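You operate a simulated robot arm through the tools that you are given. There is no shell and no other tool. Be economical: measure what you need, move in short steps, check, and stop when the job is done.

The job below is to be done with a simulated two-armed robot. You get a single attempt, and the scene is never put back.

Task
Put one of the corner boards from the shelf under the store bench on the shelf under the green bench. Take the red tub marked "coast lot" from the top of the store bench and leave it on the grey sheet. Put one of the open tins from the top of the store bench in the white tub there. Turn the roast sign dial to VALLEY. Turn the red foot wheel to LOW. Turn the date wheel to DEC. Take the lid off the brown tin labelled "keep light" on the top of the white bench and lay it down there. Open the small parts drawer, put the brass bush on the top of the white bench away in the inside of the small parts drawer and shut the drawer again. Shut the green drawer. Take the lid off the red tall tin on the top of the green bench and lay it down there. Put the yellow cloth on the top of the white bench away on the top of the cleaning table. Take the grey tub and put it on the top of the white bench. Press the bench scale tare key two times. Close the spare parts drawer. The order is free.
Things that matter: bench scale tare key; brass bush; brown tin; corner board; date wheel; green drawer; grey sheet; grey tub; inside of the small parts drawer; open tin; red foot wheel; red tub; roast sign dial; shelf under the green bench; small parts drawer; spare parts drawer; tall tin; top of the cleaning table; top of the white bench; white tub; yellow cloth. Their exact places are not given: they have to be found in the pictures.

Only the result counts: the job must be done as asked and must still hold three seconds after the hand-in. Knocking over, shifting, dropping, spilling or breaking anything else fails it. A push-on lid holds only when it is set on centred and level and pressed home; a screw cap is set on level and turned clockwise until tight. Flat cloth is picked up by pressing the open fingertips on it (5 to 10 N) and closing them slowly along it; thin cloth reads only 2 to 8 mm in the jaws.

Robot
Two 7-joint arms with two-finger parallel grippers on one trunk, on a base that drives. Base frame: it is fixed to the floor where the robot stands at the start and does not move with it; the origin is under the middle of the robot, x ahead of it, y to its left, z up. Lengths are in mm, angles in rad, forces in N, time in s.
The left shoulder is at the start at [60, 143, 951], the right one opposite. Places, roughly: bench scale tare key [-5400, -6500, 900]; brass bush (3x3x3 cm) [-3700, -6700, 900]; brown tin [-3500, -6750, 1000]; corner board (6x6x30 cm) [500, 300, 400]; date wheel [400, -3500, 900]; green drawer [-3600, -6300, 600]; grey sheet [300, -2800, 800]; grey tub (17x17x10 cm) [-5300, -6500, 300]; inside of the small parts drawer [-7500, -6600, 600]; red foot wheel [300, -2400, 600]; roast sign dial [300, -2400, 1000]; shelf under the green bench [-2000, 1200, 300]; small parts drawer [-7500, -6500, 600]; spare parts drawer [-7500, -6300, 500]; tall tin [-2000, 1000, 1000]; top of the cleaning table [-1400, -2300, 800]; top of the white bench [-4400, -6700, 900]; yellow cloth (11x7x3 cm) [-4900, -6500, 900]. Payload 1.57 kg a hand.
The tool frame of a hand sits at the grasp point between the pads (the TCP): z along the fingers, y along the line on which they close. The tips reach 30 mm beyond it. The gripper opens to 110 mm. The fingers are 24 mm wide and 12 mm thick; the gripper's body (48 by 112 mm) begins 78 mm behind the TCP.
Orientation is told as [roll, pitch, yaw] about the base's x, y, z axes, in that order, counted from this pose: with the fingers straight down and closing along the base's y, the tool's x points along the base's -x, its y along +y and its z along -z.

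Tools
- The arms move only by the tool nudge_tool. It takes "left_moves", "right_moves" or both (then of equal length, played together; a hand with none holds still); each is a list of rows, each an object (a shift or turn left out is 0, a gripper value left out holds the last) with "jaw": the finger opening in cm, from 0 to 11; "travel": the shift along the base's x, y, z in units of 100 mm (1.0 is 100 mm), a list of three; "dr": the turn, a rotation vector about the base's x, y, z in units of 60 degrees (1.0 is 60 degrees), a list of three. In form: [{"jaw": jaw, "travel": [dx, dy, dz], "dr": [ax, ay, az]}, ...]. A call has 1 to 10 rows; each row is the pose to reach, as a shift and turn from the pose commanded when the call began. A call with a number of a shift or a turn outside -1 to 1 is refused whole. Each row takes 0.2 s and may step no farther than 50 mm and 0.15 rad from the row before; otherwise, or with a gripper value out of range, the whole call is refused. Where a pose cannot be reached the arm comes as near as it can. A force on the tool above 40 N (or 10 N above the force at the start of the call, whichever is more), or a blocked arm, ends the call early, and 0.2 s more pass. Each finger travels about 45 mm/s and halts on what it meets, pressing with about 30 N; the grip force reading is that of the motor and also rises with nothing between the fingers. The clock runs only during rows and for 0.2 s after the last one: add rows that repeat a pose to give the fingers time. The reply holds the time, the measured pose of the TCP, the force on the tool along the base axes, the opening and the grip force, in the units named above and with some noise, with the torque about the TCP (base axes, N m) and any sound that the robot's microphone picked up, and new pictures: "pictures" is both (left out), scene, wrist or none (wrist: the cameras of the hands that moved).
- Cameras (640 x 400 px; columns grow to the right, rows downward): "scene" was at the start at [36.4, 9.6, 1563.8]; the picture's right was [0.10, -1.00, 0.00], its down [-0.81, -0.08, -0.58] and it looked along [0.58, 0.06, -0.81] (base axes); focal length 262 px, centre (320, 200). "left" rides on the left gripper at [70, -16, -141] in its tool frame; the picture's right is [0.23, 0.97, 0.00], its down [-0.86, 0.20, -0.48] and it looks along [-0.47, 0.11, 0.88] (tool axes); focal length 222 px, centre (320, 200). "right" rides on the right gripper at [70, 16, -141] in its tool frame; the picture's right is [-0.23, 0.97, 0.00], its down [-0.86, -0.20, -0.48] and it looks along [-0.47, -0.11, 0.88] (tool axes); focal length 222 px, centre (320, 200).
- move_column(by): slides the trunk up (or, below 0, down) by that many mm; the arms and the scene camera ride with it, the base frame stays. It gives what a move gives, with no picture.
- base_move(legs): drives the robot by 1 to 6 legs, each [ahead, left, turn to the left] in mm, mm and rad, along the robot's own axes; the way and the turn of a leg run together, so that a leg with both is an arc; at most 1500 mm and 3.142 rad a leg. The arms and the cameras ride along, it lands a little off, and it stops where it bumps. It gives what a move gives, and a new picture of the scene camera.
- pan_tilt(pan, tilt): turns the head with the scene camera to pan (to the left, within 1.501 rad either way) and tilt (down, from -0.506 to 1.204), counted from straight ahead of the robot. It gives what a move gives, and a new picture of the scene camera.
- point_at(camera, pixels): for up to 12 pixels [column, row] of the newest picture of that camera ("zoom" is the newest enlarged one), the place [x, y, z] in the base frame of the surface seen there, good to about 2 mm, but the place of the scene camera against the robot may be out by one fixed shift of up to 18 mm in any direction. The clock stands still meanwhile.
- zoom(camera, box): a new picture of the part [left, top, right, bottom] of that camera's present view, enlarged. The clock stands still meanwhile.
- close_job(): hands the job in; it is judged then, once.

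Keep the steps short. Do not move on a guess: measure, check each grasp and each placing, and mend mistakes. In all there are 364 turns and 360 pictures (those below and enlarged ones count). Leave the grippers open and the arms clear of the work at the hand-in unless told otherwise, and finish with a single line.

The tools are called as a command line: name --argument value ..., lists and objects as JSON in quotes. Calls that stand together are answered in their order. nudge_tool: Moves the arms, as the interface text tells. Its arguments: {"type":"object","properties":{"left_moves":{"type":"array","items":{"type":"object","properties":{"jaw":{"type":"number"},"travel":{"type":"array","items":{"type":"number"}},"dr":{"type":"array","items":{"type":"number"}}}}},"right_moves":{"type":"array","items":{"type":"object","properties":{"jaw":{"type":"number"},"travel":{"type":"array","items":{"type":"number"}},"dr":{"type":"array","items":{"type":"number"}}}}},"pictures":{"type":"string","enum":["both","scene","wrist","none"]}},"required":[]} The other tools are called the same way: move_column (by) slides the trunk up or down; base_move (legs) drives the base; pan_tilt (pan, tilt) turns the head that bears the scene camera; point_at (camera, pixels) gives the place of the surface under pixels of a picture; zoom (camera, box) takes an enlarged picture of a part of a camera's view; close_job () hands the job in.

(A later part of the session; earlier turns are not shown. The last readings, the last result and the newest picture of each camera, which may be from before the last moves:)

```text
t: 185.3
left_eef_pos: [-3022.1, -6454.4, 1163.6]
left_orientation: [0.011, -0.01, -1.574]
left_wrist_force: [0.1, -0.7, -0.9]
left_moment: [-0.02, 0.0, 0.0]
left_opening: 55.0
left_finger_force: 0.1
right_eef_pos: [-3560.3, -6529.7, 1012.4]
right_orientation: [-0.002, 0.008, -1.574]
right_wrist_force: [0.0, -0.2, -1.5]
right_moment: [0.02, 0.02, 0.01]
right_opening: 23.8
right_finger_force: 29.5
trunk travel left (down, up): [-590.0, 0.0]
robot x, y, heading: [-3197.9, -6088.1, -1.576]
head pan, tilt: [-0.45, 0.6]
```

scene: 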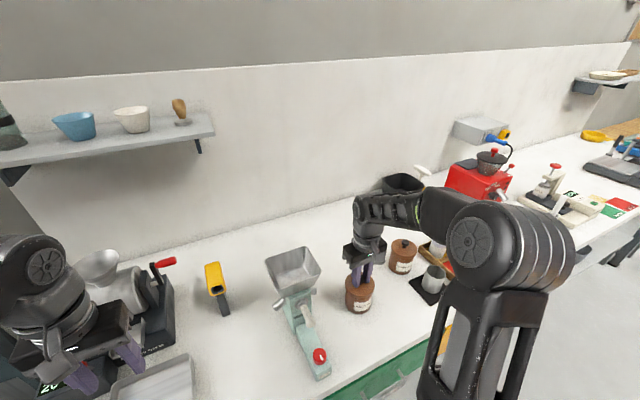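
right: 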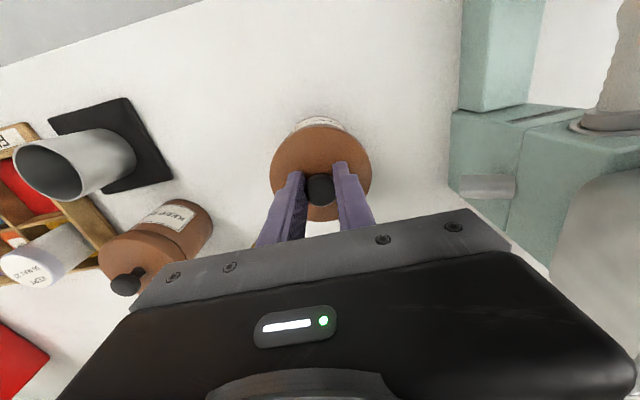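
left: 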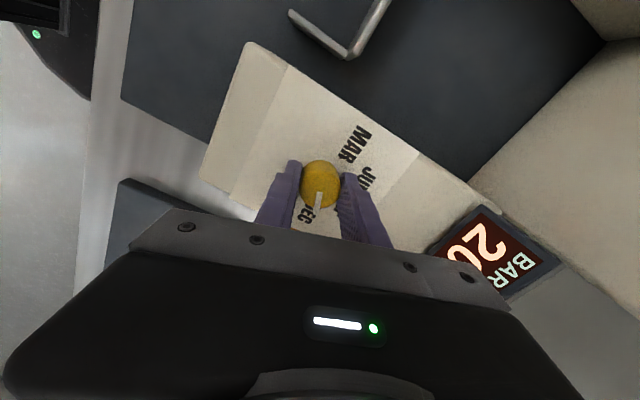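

nudge_tool --right_moves '[{"travel": [0, 0, -0.02]}, {"travel": [0, 0, -0.035]}, {"travel": [0, 0, -0.045]}, {"travel": [0, 0, -0.045]}]' --pictures "wrist"

```text
t: 186.3
left_eef_pos: [-3021.5, -6453.0, 1163.3]
left_orientation: [0.012, -0.013, -1.576]
left_wrist_force: [0.6, -0.1, -0.3]
left_moment: [0.03, -0.01, 0.0]
left_opening: 55.2
left_finger_force: 0.1
right_eef_pos: [-3560.4, -6529.1, 1011.1]
right_orientation: [-0.004, 0.002, -1.576]
right_wrist_force: [-8.6, 0.3, 30.9]
right_moment: [0.01, 0.2, 0.01]
right_opening: 23.8
right_finger_force: 30.1
trunk travel left (down, up): [-590.0, 0.0]
robot x, y, heading: [-3197.4, -6088.4, -1.576]
head pan, tilt: [-0.45, 0.6]
```

right: 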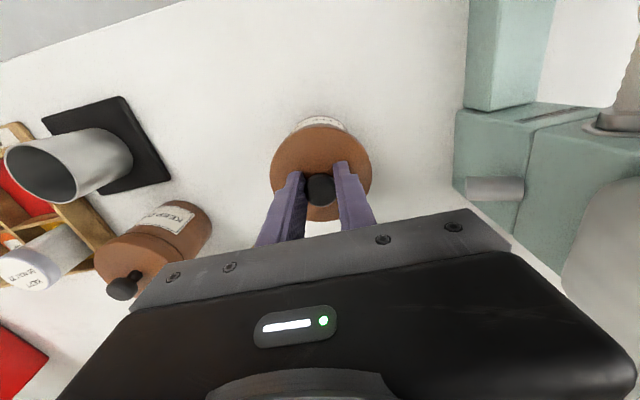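

Tin stands. Release, raise, back off 200 and shift right 320 so the tin is centred before the robot.

nudge_tool --right_moves '[{"jaw": 4}, {"jaw": 4}, {"travel": [0, 0, 0.3]}, {"travel": [0, 0, 0.65]}, {"travel": [0, 0, 1.0]}]' --pictures "wrist"

base_move --legs '[[-200, 0, 0], [0, -320, 0.0]]'

pan_tilt --pan 0.0 --tilt 0.75

```text
t: 187.5
left_eef_pos: [-3021.8, -6454.3, 1162.2]
left_orientation: [0.014, -0.011, -1.574]
left_wrist_force: [-0.6, 0.3, 0.1]
left_moment: [-0.03, -0.01, 0.0]
left_opening: 54.9
left_finger_force: 0.0
right_eef_pos: [-3560.0, -6527.1, 1109.5]
right_orientation: [-0.002, 0.009, -1.573]
right_wrist_force: [0.7, 1.0, 1.0]
right_moment: [0.0, 0.02, -0.01]
right_opening: 40.5
right_finger_force: 0.0
trunk travel left (down, up): [-590.0, 0.0]
robot x, y, heading: [-3202.0, -6089.4, -1.577]
head pan, tilt: [-0.45, 0.6]
```

right: 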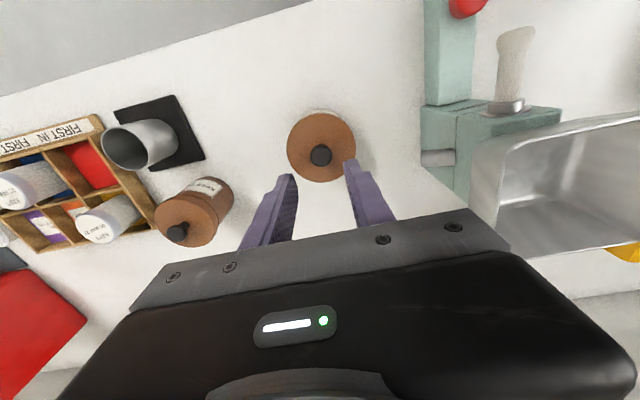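

```text
t: 190.9
left_eef_pos: [-3340.0, -6246.6, 1162.3]
left_orientation: [0.014, -0.012, -1.576]
left_wrist_force: [0.2, -0.5, -0.8]
left_moment: [0.06, -0.06, 0.0]
left_opening: 55.1
left_finger_force: 0.2
right_eef_pos: [-3878.6, -6319.7, 1109.0]
right_orientation: [0.001, 0.01, -1.576]
right_wrist_force: [-0.5, 0.0, 0.1]
right_moment: [0.02, 0.0, -0.04]
right_opening: 39.9
right_finger_force: 0.0
trunk travel left (down, up): [-590.0, 0.0]
robot x, y, heading: [-3511.1, -5878.5, -1.577]
head pan, tilt: [-0.45, 0.6]
```

scene: 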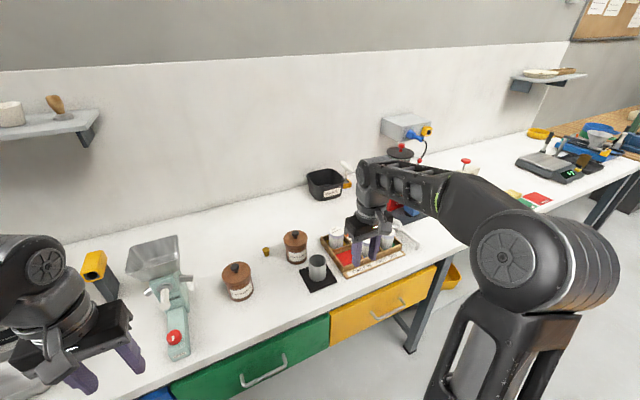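

```text
t: 191.8
left_eef_pos: [-3338.7, -6248.1, 1163.7]
left_orientation: [0.012, -0.011, -1.575]
left_wrist_force: [-0.1, 0.0, 0.5]
left_moment: [0.0, 0.04, -0.01]
left_opening: 55.1
left_finger_force: 0.0
right_eef_pos: [-3877.0, -6319.8, 1109.4]
right_orientation: [-0.003, 0.01, -1.576]
right_wrist_force: [-0.3, -0.5, 0.8]
right_moment: [-0.04, 0.03, 0.0]
right_opening: 40.1
right_finger_force: 0.0
trunk travel left (down, up): [-590.0, 0.0]
robot x, y, heading: [-3513.1, -5878.1, -1.574]
head pan, tilt: [0.0, 0.75]
```

scene: 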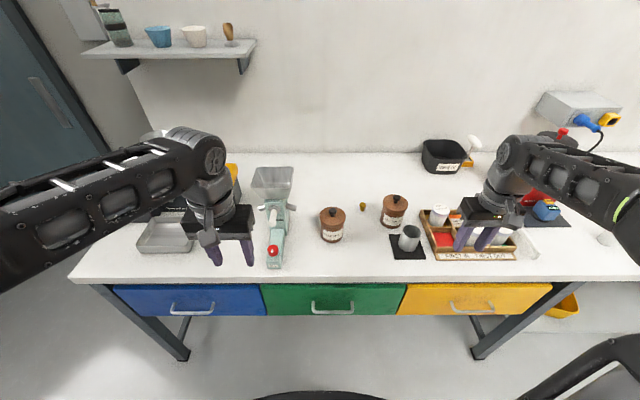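

Tin (KEEP LIGHT) at px (332,225). Bring the right hand left and the left hand in, tilting its fingers forward ~65° at low height.

nudge_tool --right_moves '[{"travel": [0.33, 0, 0]}, {"travel": [0.66, 0, 0]}, {"travel": [1.0, 0, 0]}]' --left_moves '[{"jaw": 11, "travel": [-0.24, 0.05, -0.27], "dr": [-0.12, 0, 0]}, {"travel": [-0.48, 0.1, -0.54], "dr": [-0.24, 0, 0]}, {"travel": [-0.73, 0.15, -0.8], "dr": [-0.36, 0, 0]}]' --pictures "none"

nudge_tool --right_moves '[{"travel": [0.33, 0, 0]}, {"travel": [0.66, 0, 0]}, {"travel": [1.0, 0, 0]}]' --left_moves '[{"travel": [-0.24, 0.05, -0.27], "dr": [-0.12, 0, 0]}, {"travel": [-0.48, 0.1, -0.54], "dr": [-0.24, 0, 0]}, {"travel": [-0.73, 0.15, -0.8], "dr": [-0.36, 0, 0]}]' --pictures "scene"

```text
t: 192.6
left_eef_pos: [-3412.0, -6232.8, 1083.2]
left_orientation: [0.012, -0.389, -1.576]
left_wrist_force: [1.5, -0.3, 0.5]
left_moment: [-0.02, 0.04, 0.0]
left_opening: 109.6
left_finger_force: 0.2
right_eef_pos: [-3777.8, -6318.3, 1108.2]
right_orientation: [-0.002, 0.009, -1.576]
right_wrist_force: [0.8, -0.1, -0.5]
right_moment: [-0.02, 0.04, 0.07]
right_opening: 40.4
right_finger_force: 0.0
trunk travel left (down, up): [-590.0, 0.0]
robot x, y, heading: [-3512.2, -5878.3, -1.572]
head pan, tilt: [0.0, 0.75]
```

```text
t: 193.4
left_eef_pos: [-3526.6, -6241.7, 1015.1]
left_orientation: [0.02, -0.764, -1.583]
left_wrist_force: [0.2, -0.9, -0.5]
left_moment: [0.02, 0.0, 0.02]
left_opening: 110.0
left_finger_force: 0.0
left hand out of reach, approached as far as the arm can: row 1, 2, 3
right_eef_pos: [-3677.6, -6320.3, 1108.3]
right_orientation: [0.0, 0.011, -1.577]
right_wrist_force: [0.3, 0.7, 0.1]
right_moment: [-0.02, 0.01, 0.01]
right_opening: 39.8
right_finger_force: 0.1
trunk travel left (down, up): [-590.0, 0.0]
robot x, y, heading: [-3513.0, -5880.9, -1.576]
head pan, tilt: [0.0, 0.75]
```

scene: 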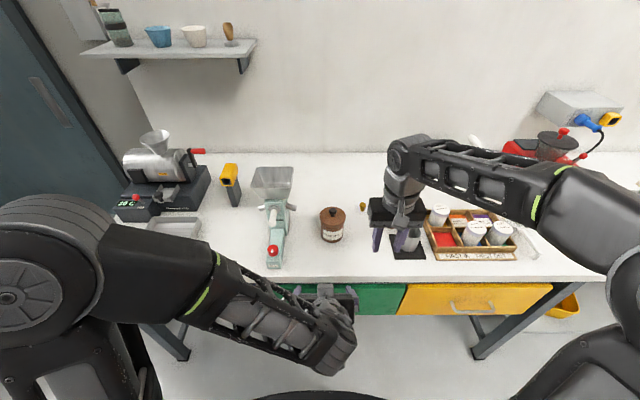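

Too close-in for that tilt. Extend left forward while finishing tilt; continue the right hand.

nudge_tool --right_moves '[{"travel": [0.33, 0, 0]}, {"travel": [0.66, 0, 0]}, {"travel": [0.95, 0, 0]}, {"travel": [1.0, 0, 0]}]' --left_moves '[{"travel": [-0.1, -0.3, -0.2], "dr": [0, 0, 0]}, {"travel": [-0.2, -0.55, -0.4], "dr": [-0.12, 0, 0]}, {"travel": [-0.3, -0.65, -0.65], "dr": [-0.24, 0, 0]}, {"travel": [-0.33, -0.65, -0.9], "dr": [-0.33, 0, 0]}]' --pictures "scene"

```text
t: 194.4
left_eef_pos: [-3559.7, -6305.8, 922.7]
left_orientation: [0.023, -1.113, -1.584]
left_wrist_force: [-0.1, 0.2, -1.0]
left_moment: [0.0, 0.02, 0.0]
left_opening: 110.1
left_finger_force: 0.0
right_eef_pos: [-3578.6, -6319.9, 1110.9]
right_orientation: [-0.001, 0.009, -1.577]
right_wrist_force: [0.9, -0.4, -0.7]
right_moment: [-0.02, 0.02, -0.03]
right_opening: 39.9
right_finger_force: 0.1
trunk travel left (down, up): [-590.0, 0.0]
robot x, y, heading: [-3510.2, -5877.9, -1.581]
head pan, tilt: [0.0, 0.75]
```

scene: 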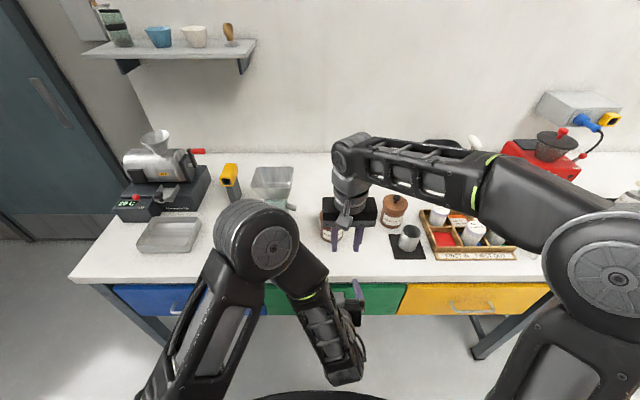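

Good posture. Drive ahead 100 and check alignment with the left wrist camera.

base_move --legs '[[100, 0, 0.008]]'

zoom --camera "left" --box '[0, 0, 640, 400]'

zoom --camera "right" --box '[0, 0, 640, 400]'

```text
t: 195.5
left_eef_pos: [-3553.9, -6408.8, 922.1]
left_orientation: [0.022, -1.108, -1.575]
left_wrist_force: [0.6, -0.4, 0.4]
left_moment: [-0.02, -0.01, 0.0]
left_opening: 109.9
left_finger_force: 0.0
right_eef_pos: [-3575.6, -6422.8, 1110.6]
right_orientation: [-0.002, 0.011, -1.568]
right_wrist_force: [-0.3, -0.2, -1.1]
right_moment: [0.06, 0.01, 0.0]
right_opening: 40.1
right_finger_force: 0.1
trunk travel left (down, up): [-590.0, 0.0]
robot x, y, heading: [-3513.8, -5982.0, -1.569]
head pan, tilt: [0.0, 0.75]
```

scene: 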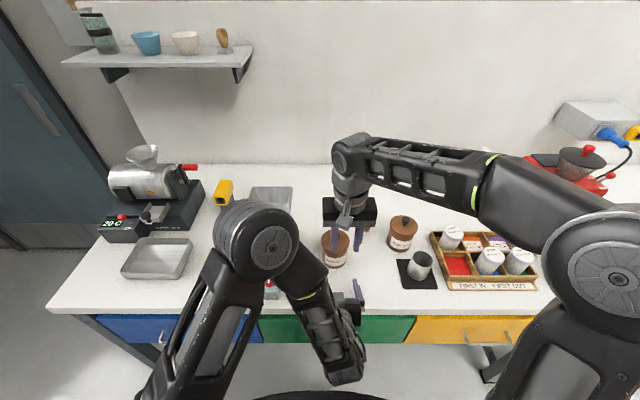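

```text
1.00 times, centred on (320, 200) of left
```

zoom: 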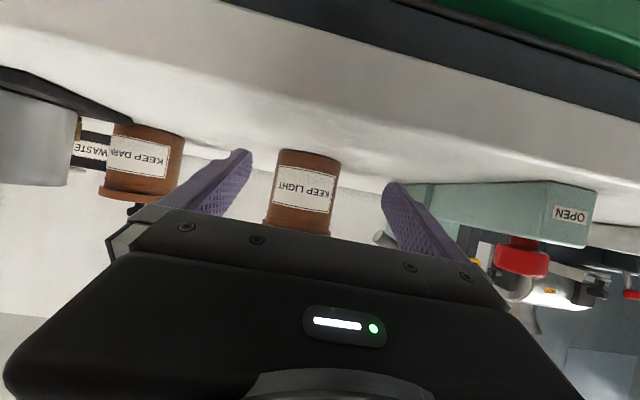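

```text
1.00 times, centred on (320, 200) of right
```

zoom: 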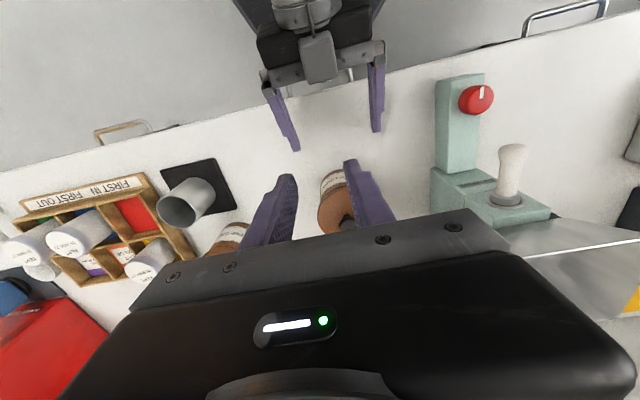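

KEEP LIGHT confirmed. Advance both hands: left around the body, right above the knob.

nudge_tool --right_moves '[{"travel": [0.08, -0.4, 0]}, {"travel": [0.15, -0.8, 0]}, {"travel": [0.15, -1.0, 0]}, {"travel": [0.15, -1.0, 0]}]' --left_moves '[{"travel": [-0.06, -0.3, 0]}, {"travel": [-0.06, -0.6, 0]}, {"travel": [-0.06, -0.85, 0]}, {"travel": [-0.06, -1.0, 0]}]' --pictures "both"

```text
t: 196.5
left_eef_pos: [-3561.2, -6508.4, 923.2]
left_orientation: [0.022, -1.111, -1.574]
left_wrist_force: [0.7, 0.0, -0.5]
left_moment: [0.0, 0.0, 0.02]
left_opening: 110.0
left_finger_force: 0.0
right_eef_pos: [-3559.6, -6519.5, 1110.4]
right_orientation: [-0.001, 0.009, -1.568]
right_wrist_force: [-0.2, 0.8, -0.7]
right_moment: [0.01, -0.01, -0.02]
right_opening: 39.9
right_finger_force: 0.2
trunk travel left (down, up): [-590.0, 0.0]
robot x, y, heading: [-3514.7, -5980.2, -1.569]
head pan, tilt: [0.0, 0.75]
```

scene: 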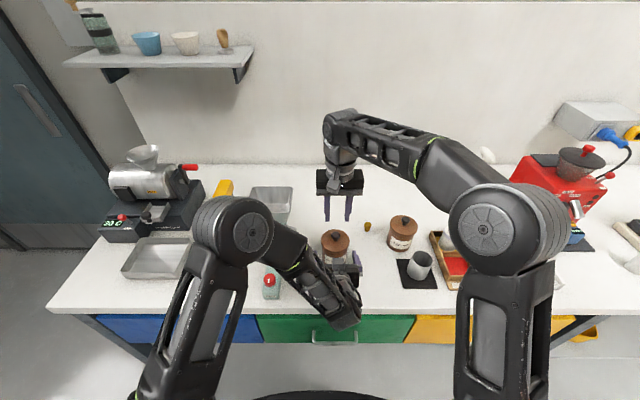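
right: 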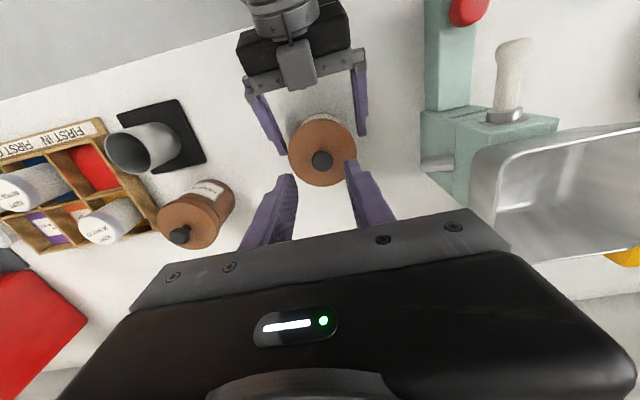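
left: 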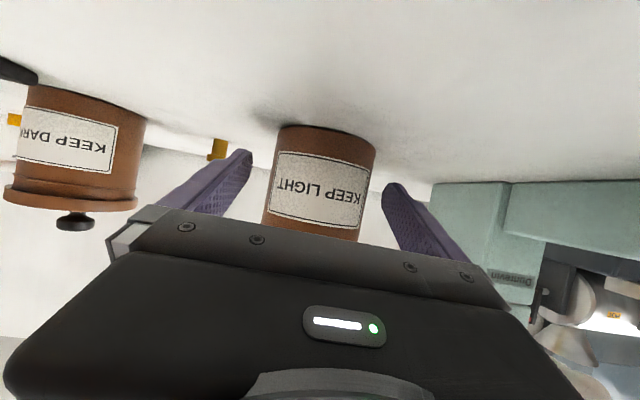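

point_at --camera "right" --pixels '[[322, 158], [313, 160], [331, 160], [290, 150], [356, 150], [320, 120], [320, 182]]'

nudge_tool --left_moves '[{"travel": [0.02, -0.12, 0]}, {"travel": [0.02, -0.25, 0]}, {"travel": [0.02, -0.25, 0]}]' --pictures "none"

```text
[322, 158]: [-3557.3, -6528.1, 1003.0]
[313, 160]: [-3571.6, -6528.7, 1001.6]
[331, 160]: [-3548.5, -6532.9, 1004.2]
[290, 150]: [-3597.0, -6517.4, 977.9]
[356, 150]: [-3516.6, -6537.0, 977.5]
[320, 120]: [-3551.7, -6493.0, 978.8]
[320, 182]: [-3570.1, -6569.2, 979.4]
```

```text
t: 197.3
left_eef_pos: [-3559.3, -6532.9, 922.0]
left_orientation: [0.023, -1.11, -1.576]
left_wrist_force: [0.2, -0.1, -0.1]
left_moment: [0.03, 0.04, 0.04]
left_opening: 110.0
left_finger_force: 0.1
right_eef_pos: [-3560.1, -6520.2, 1109.9]
right_orientation: [-0.002, 0.008, -1.571]
right_wrist_force: [-0.7, 0.8, 0.3]
right_moment: [0.01, 0.02, -0.02]
right_opening: 40.2
right_finger_force: 0.0
trunk travel left (down, up): [-590.0, 0.0]
robot x, y, heading: [-3512.8, -5978.7, -1.571]
head pan, tilt: [0.0, 0.75]
```

Knob centre (−3559,−6531). Close the left hand on the body and lower the right hand onto the knob.

nudge_tool --left_moves '[{"jaw": 9}, {"jaw": 7.5}, {"jaw": 6.5}, {"jaw": 6.5}, {"jaw": 6.5}, {"jaw": 6.5}]' --right_moves '[{"travel": [0.01, -0.11, 0]}, {"travel": [0.01, -0.11, -0.2]}, {"travel": [0.01, -0.11, -0.5]}, {"travel": [0.01, -0.11, -0.8]}, {"travel": [0.01, -0.11, -0.97]}, {"travel": [0.01, -0.11, -0.97]}]' --pictures "both"

```text
t: 198.7
left_eef_pos: [-3559.3, -6533.6, 922.4]
left_orientation: [0.021, -1.108, -1.573]
left_wrist_force: [1.2, -0.3, 0.9]
left_moment: [-0.01, 0.03, 0.01]
left_opening: 79.1
left_finger_force: 29.7
right_eef_pos: [-3559.6, -6530.9, 1013.0]
right_orientation: [0.0, 0.009, -1.569]
right_wrist_force: [-0.6, 0.2, -0.5]
right_moment: [0.02, -0.01, 0.02]
right_opening: 40.2
right_finger_force: 0.0
trunk travel left (down, up): [-590.0, 0.0]
robot x, y, heading: [-3516.2, -5981.0, -1.571]
head pan, tilt: [0.0, 0.75]
```

scene: 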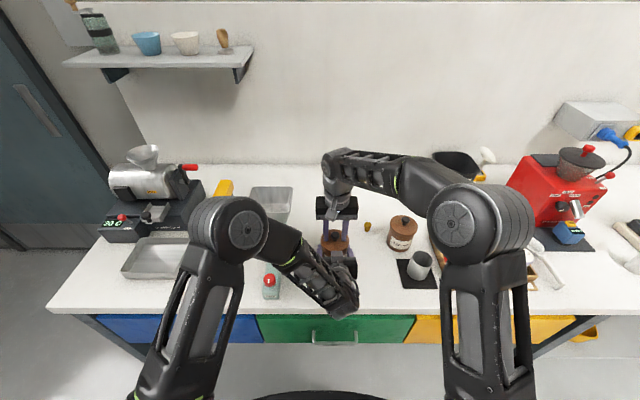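
right: 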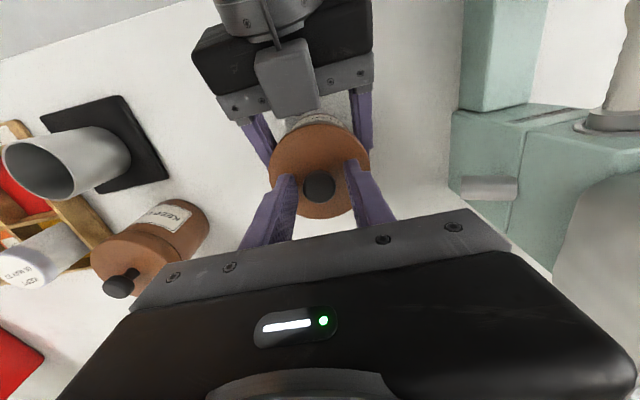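
left: 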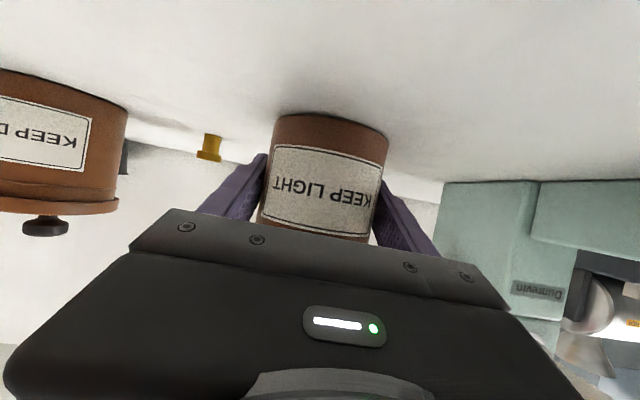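

Body held (79 mm, 30 N). Close the right hand on the knob and pull up, keeping the left still.

nudge_tool --right_moves '[{"jaw": 2.5}, {"jaw": 1.2}, {"jaw": 1.0}, {"jaw": 1.0, "travel": [0, 0, 0.03]}, {"travel": [0, 0, 0.07]}, {"travel": [0, 0, 0.12]}, {"travel": [0, 0, 0.2]}, {"travel": [0, 0, 0.3]}, {"travel": [0, 0, 0.4]}]' --pictures "wrist"

```text
t: 200.7
left_eef_pos: [-3559.2, -6533.4, 921.9]
left_orientation: [0.022, -1.111, -1.575]
left_wrist_force: [-0.7, 0.3, 0.7]
left_moment: [0.01, 0.06, 0.0]
left_opening: 79.2
left_finger_force: 30.1
right_eef_pos: [-3558.2, -6533.9, 1054.5]
right_orientation: [-0.003, 0.009, -1.568]
right_wrist_force: [0.0, 0.1, -0.1]
right_moment: [0.0, 0.0, -0.01]
right_opening: 23.4
right_finger_force: 30.2
trunk travel left (down, up): [-590.0, 0.0]
robot x, y, heading: [-3513.4, -5979.2, -1.569]
head pan, tilt: [0.0, 0.75]
heard: snap
```

right: 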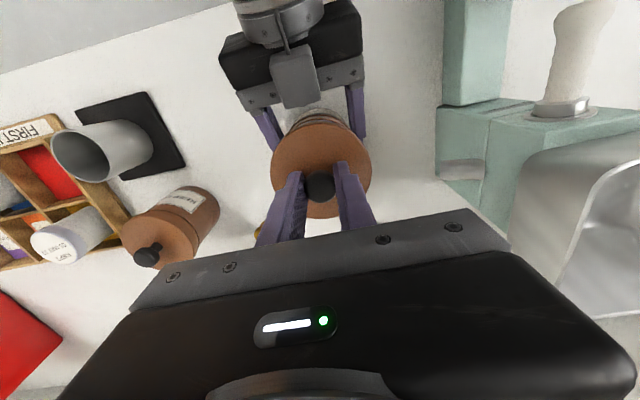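

Snap heard: the lid is off. Open the left hand and withdraw it while the right lifts the lid further.

nudge_tool --left_moves '[{"jaw": 9}, {"jaw": 11}, {"jaw": 11}, {"travel": [0, 0.35, 0]}, {"travel": [0, 0.7, 0]}, {"travel": [0, 1.0, 0]}]' --right_moves '[{"travel": [0, 0, 0.2]}, {"travel": [0, 0, 0.3]}, {"travel": [0, 0, 0.3]}, {"travel": [0, 0, 0.3]}, {"travel": [0, 0, 0.3]}, {"travel": [0, 0, 0.3]}]' --pictures "both"

```text
t: 202.1
left_eef_pos: [-3558.0, -6432.2, 922.4]
left_orientation: [0.022, -1.112, -1.576]
left_wrist_force: [-0.5, -0.2, -0.2]
left_moment: [-0.01, 0.02, -0.01]
left_opening: 109.9
left_finger_force: 0.0
right_eef_pos: [-3559.1, -6532.2, 1085.0]
right_orientation: [-0.002, 0.01, -1.568]
right_wrist_force: [-0.7, 0.4, 0.0]
right_moment: [0.01, -0.01, 0.01]
right_opening: 23.9
right_finger_force: 30.0
trunk travel left (down, up): [-590.0, 0.0]
robot x, y, heading: [-3516.6, -5979.9, -1.573]
head pan, tilt: [0.0, 0.75]
```

scene: 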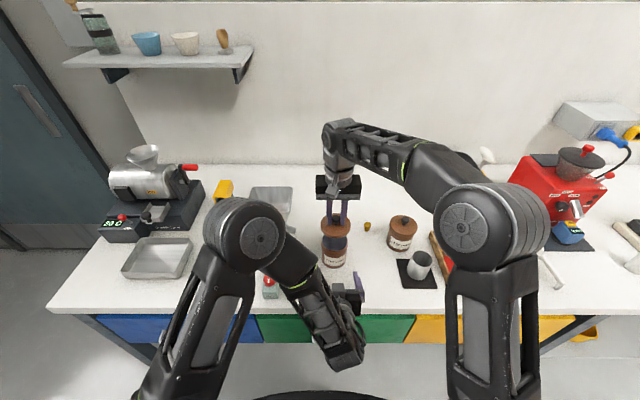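
right: 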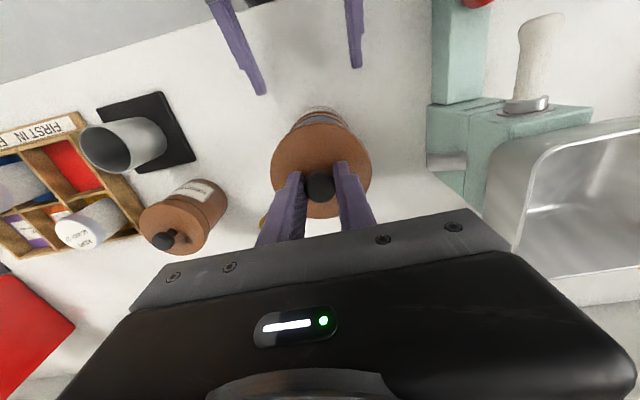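
left: 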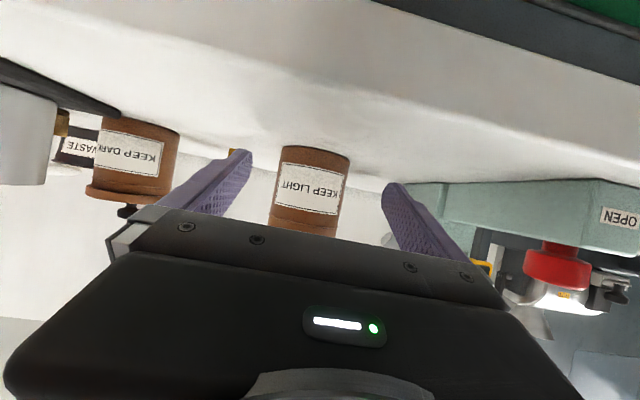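

Withdraw the left hand further to the left/back and untilt; then carry the lid to the open spot (−3485,−6450).

nudge_tool --left_moves '[{"travel": [0.1, 0.3, 0]}, {"travel": [0.3, 0.6, 0]}, {"travel": [0.6, 0.6, 0.2], "dr": [0.12, 0, 0]}, {"travel": [0.9, 0.6, 0.5], "dr": [0.24, 0, 0]}, {"travel": [1.0, 0.6, 0.9], "dr": [0.36, 0, 0]}]' --pictures "none"

nudge_tool --left_moves '[{"travel": [0.35, 0, 0.2], "dr": [0.12, 0, 0]}, {"travel": [0.7, 0, 0.5], "dr": [0.24, 0, 0]}, {"travel": [1.0, 0, 0.9], "dr": [0.36, 0, 0]}]' --pictures "none"

nudge_tool --right_moves '[{"travel": [0.25, 0.28, 0]}, {"travel": [0.5, 0.56, 0]}, {"travel": [0.74, 0.82, 0]}, {"travel": [0.74, 0.82, -0.4]}, {"travel": [0.74, 0.82, -0.8]}, {"travel": [0.74, 0.82, -1.0]}]' --pictures "both"

```text
t: 203.3
left_eef_pos: [-3472.4, -6389.7, 1016.7]
left_orientation: [0.018, -0.732, -1.571]
left_wrist_force: [0.9, -0.4, 0.0]
left_moment: [-0.01, 0.01, 0.02]
left_opening: 110.2
left_finger_force: 0.1
left hand out of reach, approached as far as the arm can: row 3, 4, 5
right_eef_pos: [-3558.0, -6531.0, 1086.2]
right_orientation: [-0.002, 0.006, -1.568]
right_wrist_force: [0.2, 0.6, -0.4]
right_moment: [-0.03, 0.02, -0.01]
right_opening: 23.7
right_finger_force: 29.5
trunk travel left (down, up): [-590.0, 0.0]
robot x, y, heading: [-3516.8, -5980.9, -1.569]
head pan, tilt: [0.0, 0.75]
```

```text
t: 204.1
left_eef_pos: [-3371.5, -6389.9, 1108.7]
left_orientation: [0.019, -0.355, -1.572]
left_wrist_force: [-0.4, -0.1, -0.4]
left_moment: [-0.02, 0.01, -0.06]
left_opening: 110.0
left_finger_force: 0.0
right_eef_pos: [-3557.2, -6531.2, 1084.3]
right_orientation: [-0.002, 0.009, -1.57]
right_wrist_force: [0.0, -0.1, -0.2]
right_moment: [0.04, 0.02, 0.0]
right_opening: 23.9
right_finger_force: 30.4
trunk travel left (down, up): [-590.0, 0.0]
robot x, y, heading: [-3514.2, -5978.6, -1.566]
head pan, tilt: [0.0, 0.75]
```

```text
t: 205.5
left_eef_pos: [-3373.9, -6390.6, 1108.5]
left_orientation: [0.019, -0.356, -1.572]
left_wrist_force: [-0.2, 0.3, -0.4]
left_moment: [0.0, 0.01, -0.02]
left_opening: 110.0
left_finger_force: 0.0
right_eef_pos: [-3485.6, -6449.9, 983.1]
right_orientation: [-0.002, 0.008, -1.57]
right_wrist_force: [-0.5, -0.5, -0.3]
right_moment: [0.03, 0.0, 0.02]
right_opening: 23.9
right_finger_force: 30.6
trunk travel left (down, up): [-590.0, 0.0]
robot x, y, heading: [-3514.5, -5975.8, -1.567]
head pan, tilt: [0.0, 0.75]
```

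scene: 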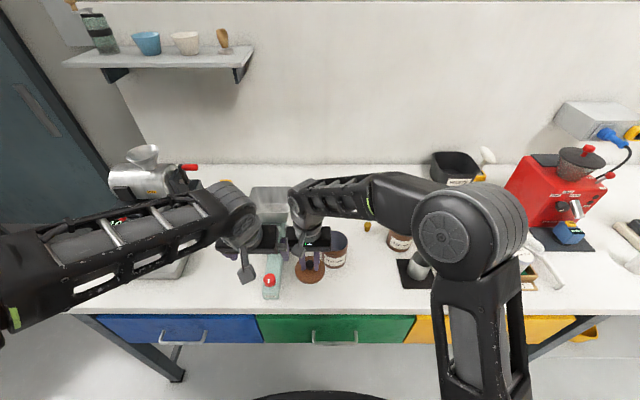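
right: 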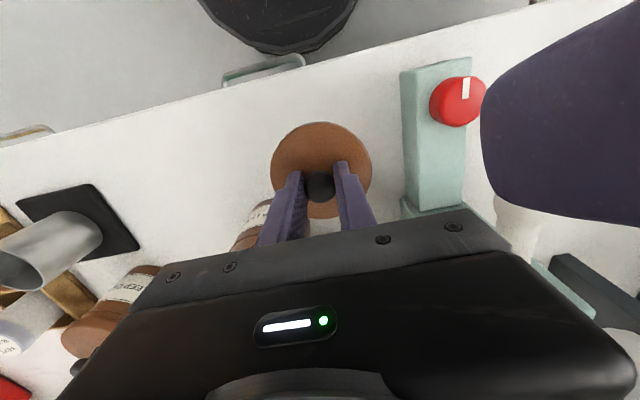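

Move the left hand clear first, and lower the lid 40 mm.

nudge_tool --left_moves '[{"jaw": 8, "travel": [0, 0.3, 0]}, {"jaw": 5, "travel": [0.2, 0.5, 0]}, {"travel": [0.5, 0.6, 0], "dr": [0.1, 0, 0]}, {"travel": [0.5, 0.6, 0], "dr": [0.22, 0, 0]}, {"travel": [0.5, 0.6, 0], "dr": [0.33, 0, 0]}]' --right_moves '[{}, {}, {"travel": [0, 0, -0.15]}, {"travel": [0, 0, -0.3]}, {"travel": [0, 0, -0.4]}]' --pictures "none"

nudge_tool --right_moves '[{"travel": [0, 0, -0.03]}, {"travel": [0, 0, -0.06]}, {"travel": [0, 0, -0.09]}, {"travel": [0, 0, -0.12]}, {"travel": [0, 0, -0.15]}, {"travel": [0, 0, -0.18]}]' --pictures "wrist"

```text
t: 206.7
left_eef_pos: [-3322.4, -6328.9, 1106.9]
left_orientation: [0.018, -0.01, -1.572]
left_wrist_force: [0.6, 0.1, 0.3]
left_moment: [0.04, -0.01, -0.01]
left_opening: 50.3
left_finger_force: 0.0
right_eef_pos: [-3484.7, -6451.0, 942.0]
right_orientation: [-0.002, 0.009, -1.571]
right_wrist_force: [-0.6, -0.2, 0.0]
right_moment: [0.03, 0.02, 0.02]
right_opening: 23.7
right_finger_force: 30.1
trunk travel left (down, up): [-590.0, 0.0]
robot x, y, heading: [-3512.9, -5978.3, -1.566]
head pan, tilt: [0.0, 0.75]
```

```text
t: 208.1
left_eef_pos: [-3323.5, -6328.1, 1109.5]
left_orientation: [0.018, -0.01, -1.573]
left_wrist_force: [-0.7, 0.1, 1.0]
left_moment: [-0.02, -0.01, 0.01]
left_opening: 50.4
left_finger_force: 0.1
right_eef_pos: [-3484.5, -6449.5, 926.4]
right_orientation: [-0.002, 0.008, -1.569]
right_wrist_force: [-0.9, 0.7, 5.2]
right_moment: [0.09, 0.3, -0.02]
right_opening: 23.5
right_finger_force: 29.7
trunk travel left (down, up): [-590.0, 0.0]
robot x, y, heading: [-3515.4, -5980.2, -1.567]
head pan, tilt: [0.0, 0.75]
```

right: 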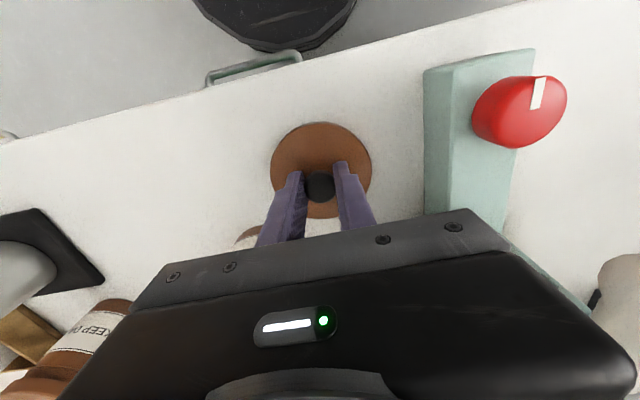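

Lid rests on the bench. Release and rise.

nudge_tool --right_moves '[{"jaw": 3}, {"jaw": 4.5}, {"jaw": 4.5}, {"travel": [0, 0, 0.3]}, {"travel": [0, 0, 0.65]}, {"travel": [0, 0, 1.0]}]' --pictures "wrist"

```text
t: 209.5
left_eef_pos: [-3323.5, -6328.4, 1108.5]
left_orientation: [0.02, -0.01, -1.572]
left_wrist_force: [0.4, 0.1, 0.4]
left_moment: [-0.03, 0.02, 0.03]
left_opening: 49.9
left_finger_force: 0.1
right_eef_pos: [-3485.5, -6449.4, 1028.2]
right_orientation: [-0.002, 0.009, -1.569]
right_wrist_force: [-0.5, -0.2, -0.1]
right_moment: [-0.03, 0.04, 0.03]
right_opening: 45.0
right_finger_force: 0.1
trunk travel left (down, up): [-590.0, 0.0]
robot x, y, heading: [-3510.9, -5980.3, -1.571]
head pan, tilt: [0.0, 0.75]
```

right: 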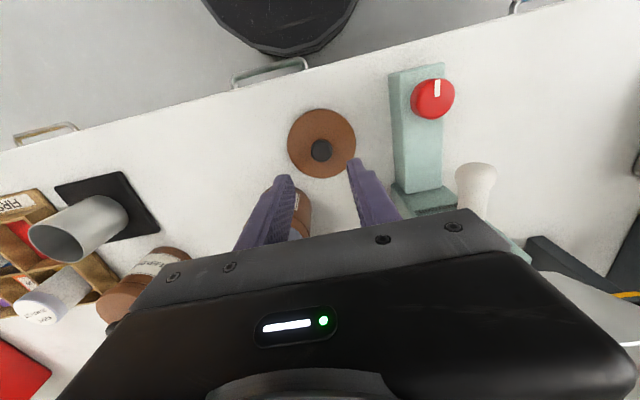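

Lid lies beside its tin. Next the brass bush at (−3671,−6656). Raise hands, drive ahead 100 and right 100.

nudge_tool --right_moves '[{"travel": [0, 0, 0.25]}, {"travel": [0, 0, 0.5]}]' --left_moves '[{"travel": [0, 0.2, 0.25]}, {"travel": [0, 0.4, 0.5]}]' --pictures "none"

base_move --legs '[[0, -100, 0], [100, 0, 0]]'

nudge_tool --right_moves '[{"travel": [-0.3, -0.35, 0]}, {"travel": [-0.6, -0.7, 0]}, {"travel": [-0.86, -1.0, 0]}, {"travel": [-0.86, -1.0, 0]}]' --pictures "wrist"

```text
t: 210.1
left_eef_pos: [-3325.0, -6289.3, 1158.0]
left_orientation: [0.018, -0.01, -1.573]
left_wrist_force: [0.3, -0.3, 0.2]
left_moment: [-0.03, -0.02, 0.03]
left_opening: 50.3
left_finger_force: 0.1
right_eef_pos: [-3484.8, -6450.1, 1077.0]
right_orientation: [-0.001, 0.008, -1.568]
right_wrist_force: [-0.4, 0.1, -0.2]
right_moment: [0.03, 0.01, 0.0]
right_opening: 45.1
right_finger_force: 0.0
trunk travel left (down, up): [-590.0, 0.0]
robot x, y, heading: [-3515.0, -5982.1, -1.568]
head pan, tilt: [0.0, 0.75]
```

```text
t: 212.0
left_eef_pos: [-3425.7, -6391.4, 1159.1]
left_orientation: [0.017, -0.01, -1.571]
left_wrist_force: [0.3, -0.5, -0.4]
left_moment: [0.05, -0.03, 0.01]
left_opening: 50.2
left_finger_force: 0.1
right_eef_pos: [-3584.6, -6551.6, 1075.5]
right_orientation: [-0.001, 0.011, -1.568]
right_wrist_force: [0.1, -0.8, -1.1]
right_moment: [0.04, -0.03, 0.01]
right_opening: 45.1
right_finger_force: 0.0
trunk travel left (down, up): [-590.0, 0.0]
robot x, y, heading: [-3615.9, -6080.5, -1.575]
head pan, tilt: [0.0, 0.75]
```

scene: 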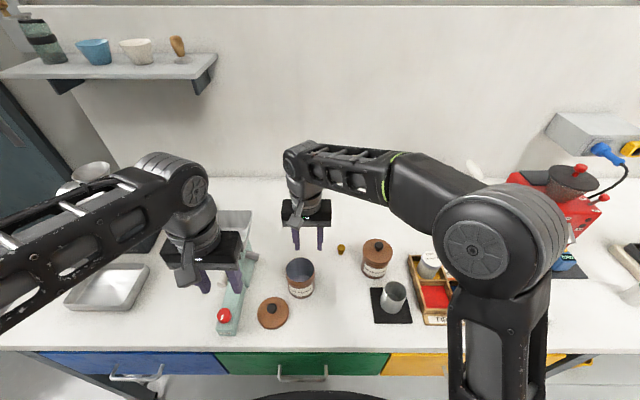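

```text
t: 213.0
left_eef_pos: [-3426.5, -6387.6, 1158.8]
left_orientation: [0.017, -0.01, -1.571]
left_wrist_force: [-0.8, -0.2, 0.9]
left_moment: [0.02, 0.0, -0.02]
left_opening: 50.1
left_finger_force: 0.0
right_eef_pos: [-3670.0, -6650.0, 1074.8]
right_orientation: [-0.001, 0.008, -1.564]
right_wrist_force: [0.5, 0.2, -0.1]
right_moment: [-0.02, 0.01, -0.01]
right_opening: 45.1
right_finger_force: 0.1
trunk travel left (down, up): [-590.0, 0.0]
robot x, y, heading: [-3613.1, -6082.8, -1.57]
head pan, tilt: [0.0, 0.75]
```

right: 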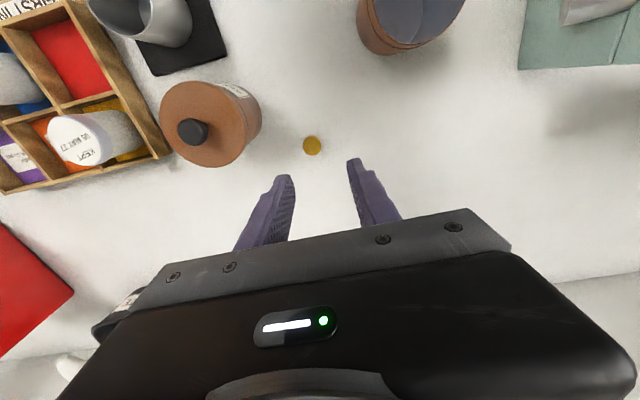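

point_at --camera "right" --pixels '[[312, 145], [304, 145], [321, 145], [312, 138], [312, 154], [335, 145], [235, 150], [190, 130]]'

zoom --camera "right" --box '[272, 120, 352, 170]'

```text
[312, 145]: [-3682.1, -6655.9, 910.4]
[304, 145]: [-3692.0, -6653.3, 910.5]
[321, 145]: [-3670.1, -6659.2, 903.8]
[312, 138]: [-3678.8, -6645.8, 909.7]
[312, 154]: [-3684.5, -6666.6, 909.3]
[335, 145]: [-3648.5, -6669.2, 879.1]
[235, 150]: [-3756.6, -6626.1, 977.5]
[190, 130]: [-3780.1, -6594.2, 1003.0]
```

```text
8.00 times, centred on (312, 145) of right
```

zoom: 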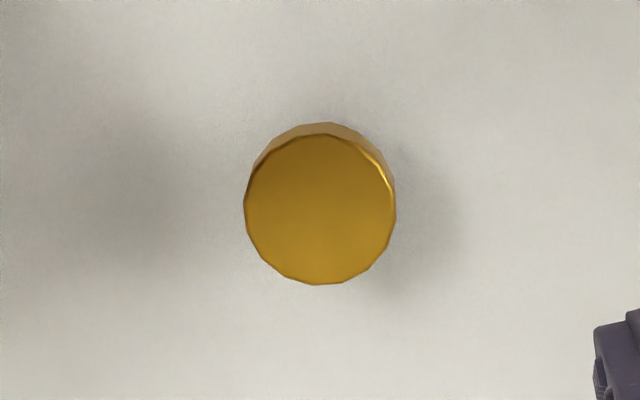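

Bush centre (−3682,−6656), top 910. Descend and grasp.

nudge_tool --right_moves '[{"travel": [-0.12, -0.06, -0.1]}, {"travel": [-0.12, -0.06, -0.55]}, {"travel": [-0.12, -0.06, -1.0]}]' --pictures "none"

nudge_tool --right_moves '[{"travel": [0, 0, -0.3]}, {"travel": [0, 0, -0.58]}, {"travel": [0, 0, -0.58]}, {"jaw": 3, "travel": [0, 0, -0.58]}, {"jaw": 1, "travel": [0, 0, -0.58]}, {"jaw": 1, "travel": [0, 0, -0.58]}, {"jaw": 1, "travel": [0, 0, -0.58]}]' --pictures "wrist"

```text
t: 213.8
left_eef_pos: [-3425.7, -6389.2, 1157.3]
left_orientation: [0.019, -0.011, -1.57]
left_wrist_force: [0.2, -0.4, 0.1]
left_moment: [0.04, 0.01, 0.03]
left_opening: 50.0
left_finger_force: 0.0
right_eef_pos: [-3682.6, -6654.7, 975.4]
right_orientation: [-0.002, 0.011, -1.567]
right_wrist_force: [-0.3, -0.2, 0.8]
right_moment: [-0.02, -0.02, 0.0]
right_opening: 44.9
right_finger_force: 0.1
trunk travel left (down, up): [-590.0, 0.0]
robot x, y, heading: [-3616.5, -6079.1, -1.565]
head pan, tilt: [0.0, 0.75]
```

```text
t: 215.4
left_eef_pos: [-3425.4, -6388.8, 1159.0]
left_orientation: [0.02, -0.01, -1.571]
left_wrist_force: [-0.7, -0.5, 0.3]
left_moment: [0.0, 0.01, 0.0]
left_opening: 50.0
left_finger_force: 0.1
right_eef_pos: [-3683.0, -6653.4, 917.1]
right_orientation: [-0.003, 0.009, -1.568]
right_wrist_force: [0.5, -0.1, 0.0]
right_moment: [-0.05, -0.01, -0.01]
right_opening: 24.9
right_finger_force: 29.9
trunk travel left (down, up): [-590.0, 0.0]
robot x, y, heading: [-3613.9, -6083.2, -1.564]
head pan, tilt: [0.0, 0.75]
```

right: 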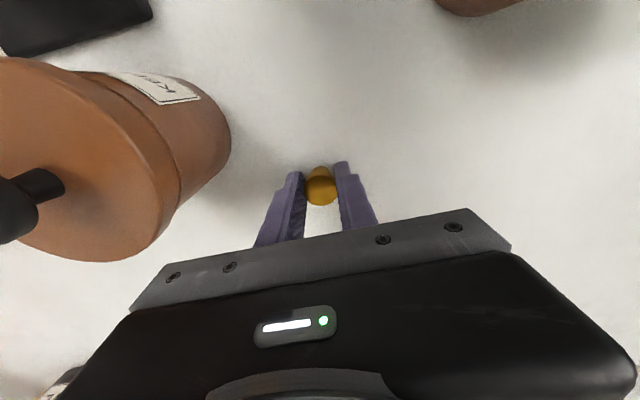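

Bush gripped. Lift, back off and drive right along the bench toward the small-parts cabinet.

nudge_tool --right_moves '[{"travel": [0, 0, 0.3]}, {"travel": [0, 0, 0.65]}, {"travel": [0, 0, 1.0]}]' --pictures "none"

nudge_tool --right_moves '[{"travel": [0, 0.1, 0.3]}, {"travel": [0, 0.4, 0.6]}, {"travel": [0, 0.8, 0.7]}, {"travel": [0, 1.0, 0.7]}]' --pictures "wrist"

base_move --legs '[[-350, 0, 0], [0, -1450, 0], [0, -1450, 0], [0, -450, 0]]'

pan_tilt --pan 0.0 --tilt 0.6

```text
t: 216.2
left_eef_pos: [-3424.7, -6388.7, 1158.1]
left_orientation: [0.02, -0.011, -1.57]
left_wrist_force: [-0.4, -0.2, 0.3]
left_moment: [-0.02, 0.04, 0.01]
left_opening: 50.1
left_finger_force: 0.1
right_eef_pos: [-3682.9, -6655.7, 1021.3]
right_orientation: [0.001, 0.008, -1.566]
right_wrist_force: [0.3, 0.6, -0.4]
right_moment: [0.01, -0.02, -0.01]
right_opening: 24.9
right_finger_force: 29.7
trunk travel left (down, up): [-590.0, 0.0]
robot x, y, heading: [-3617.4, -6082.1, -1.568]
head pan, tilt: [0.0, 0.75]
```

```text
t: 217.2
left_eef_pos: [-3425.9, -6388.9, 1157.0]
left_orientation: [0.018, -0.011, -1.571]
left_wrist_force: [-0.6, -0.2, 0.9]
left_moment: [0.02, -0.04, -0.01]
left_opening: 50.0
left_finger_force: 0.0
right_eef_pos: [-3682.5, -6556.5, 1089.0]
right_orientation: [-0.001, 0.01, -1.567]
right_wrist_force: [-0.3, 0.2, -0.1]
right_moment: [0.05, 0.01, -0.02]
right_opening: 24.8
right_finger_force: 30.1
trunk travel left (down, up): [-590.0, 0.0]
robot x, y, heading: [-3612.3, -6079.8, -1.567]
head pan, tilt: [0.0, 0.75]
```

right: 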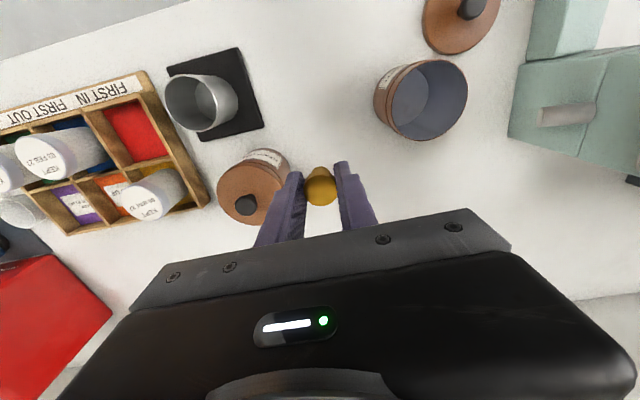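

```text
t: 235.4
left_eef_pos: [-6776.0, -6053.7, 1157.6]
left_orientation: [0.02, -0.01, -1.56]
left_wrist_force: [-0.3, -0.9, 0.4]
left_moment: [0.0, -0.02, 0.01]
left_opening: 50.0
left_finger_force: 0.1
right_eef_pos: [-7030.0, -6222.8, 1088.3]
right_orientation: [0.0, 0.008, -1.555]
right_wrist_force: [-0.7, -0.1, -0.5]
right_moment: [-0.02, -0.01, 0.01]
right_opening: 25.0
right_finger_force: 29.8
trunk travel left (down, up): [-590.0, 0.0]
robot x, y, heading: [-6971.3, -5747.4, -1.553]
head pan, tilt: [0.0, 0.75]
```

scene: 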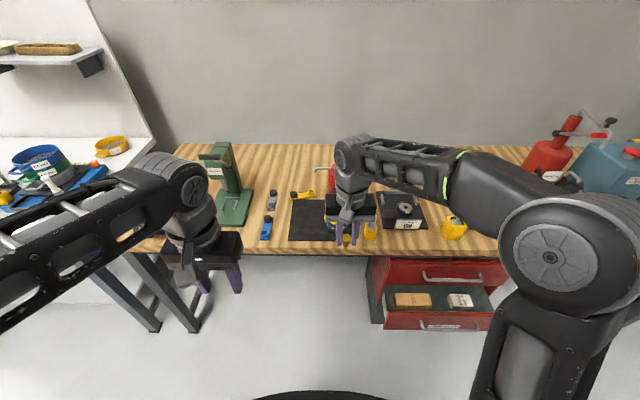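

```text
t: 236.1
left_eef_pos: [-6775.3, -6052.6, 1158.1]
left_orientation: [0.017, -0.011, -1.557]
left_wrist_force: [-0.6, 0.2, 0.1]
left_moment: [0.01, 0.02, 0.0]
left_opening: 49.9
left_finger_force: 0.0
right_eef_pos: [-7028.9, -6223.2, 1089.4]
right_orientation: [-0.003, 0.008, -1.555]
right_wrist_force: [0.4, -0.1, -0.8]
right_moment: [0.03, 0.03, -0.02]
right_opening: 25.1
right_finger_force: 30.0
trunk travel left (down, up): [-590.0, 0.0]
robot x, y, heading: [-6969.9, -5746.7, -1.559]
head pan, tilt: [0.0, 0.6]
```

scene: 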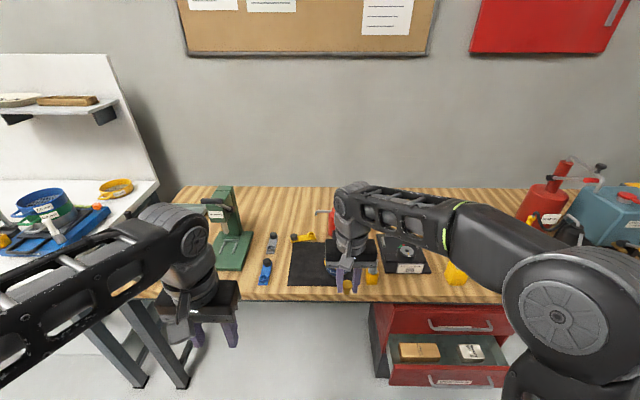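

point_at --camera "scene" --pixels '[[470, 326], [430, 322], [505, 325], [450, 378], [450, 365], [390, 320], [450, 310], [455, 384], [400, 378]]'

zoom --camera "scene" --box '[340, 270, 540, 400]'

```text
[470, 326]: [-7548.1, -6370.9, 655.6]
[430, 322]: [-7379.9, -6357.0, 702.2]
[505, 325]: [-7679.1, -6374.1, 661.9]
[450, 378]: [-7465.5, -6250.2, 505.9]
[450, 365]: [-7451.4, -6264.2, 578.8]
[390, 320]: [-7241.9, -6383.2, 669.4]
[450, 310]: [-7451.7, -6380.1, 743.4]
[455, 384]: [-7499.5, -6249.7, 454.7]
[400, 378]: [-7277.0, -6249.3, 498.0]
```

```text
3.08 times, centred on (440, 335) of scene
```

zoom: 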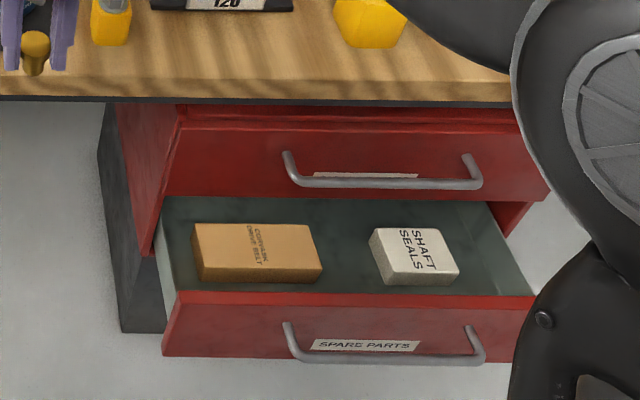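

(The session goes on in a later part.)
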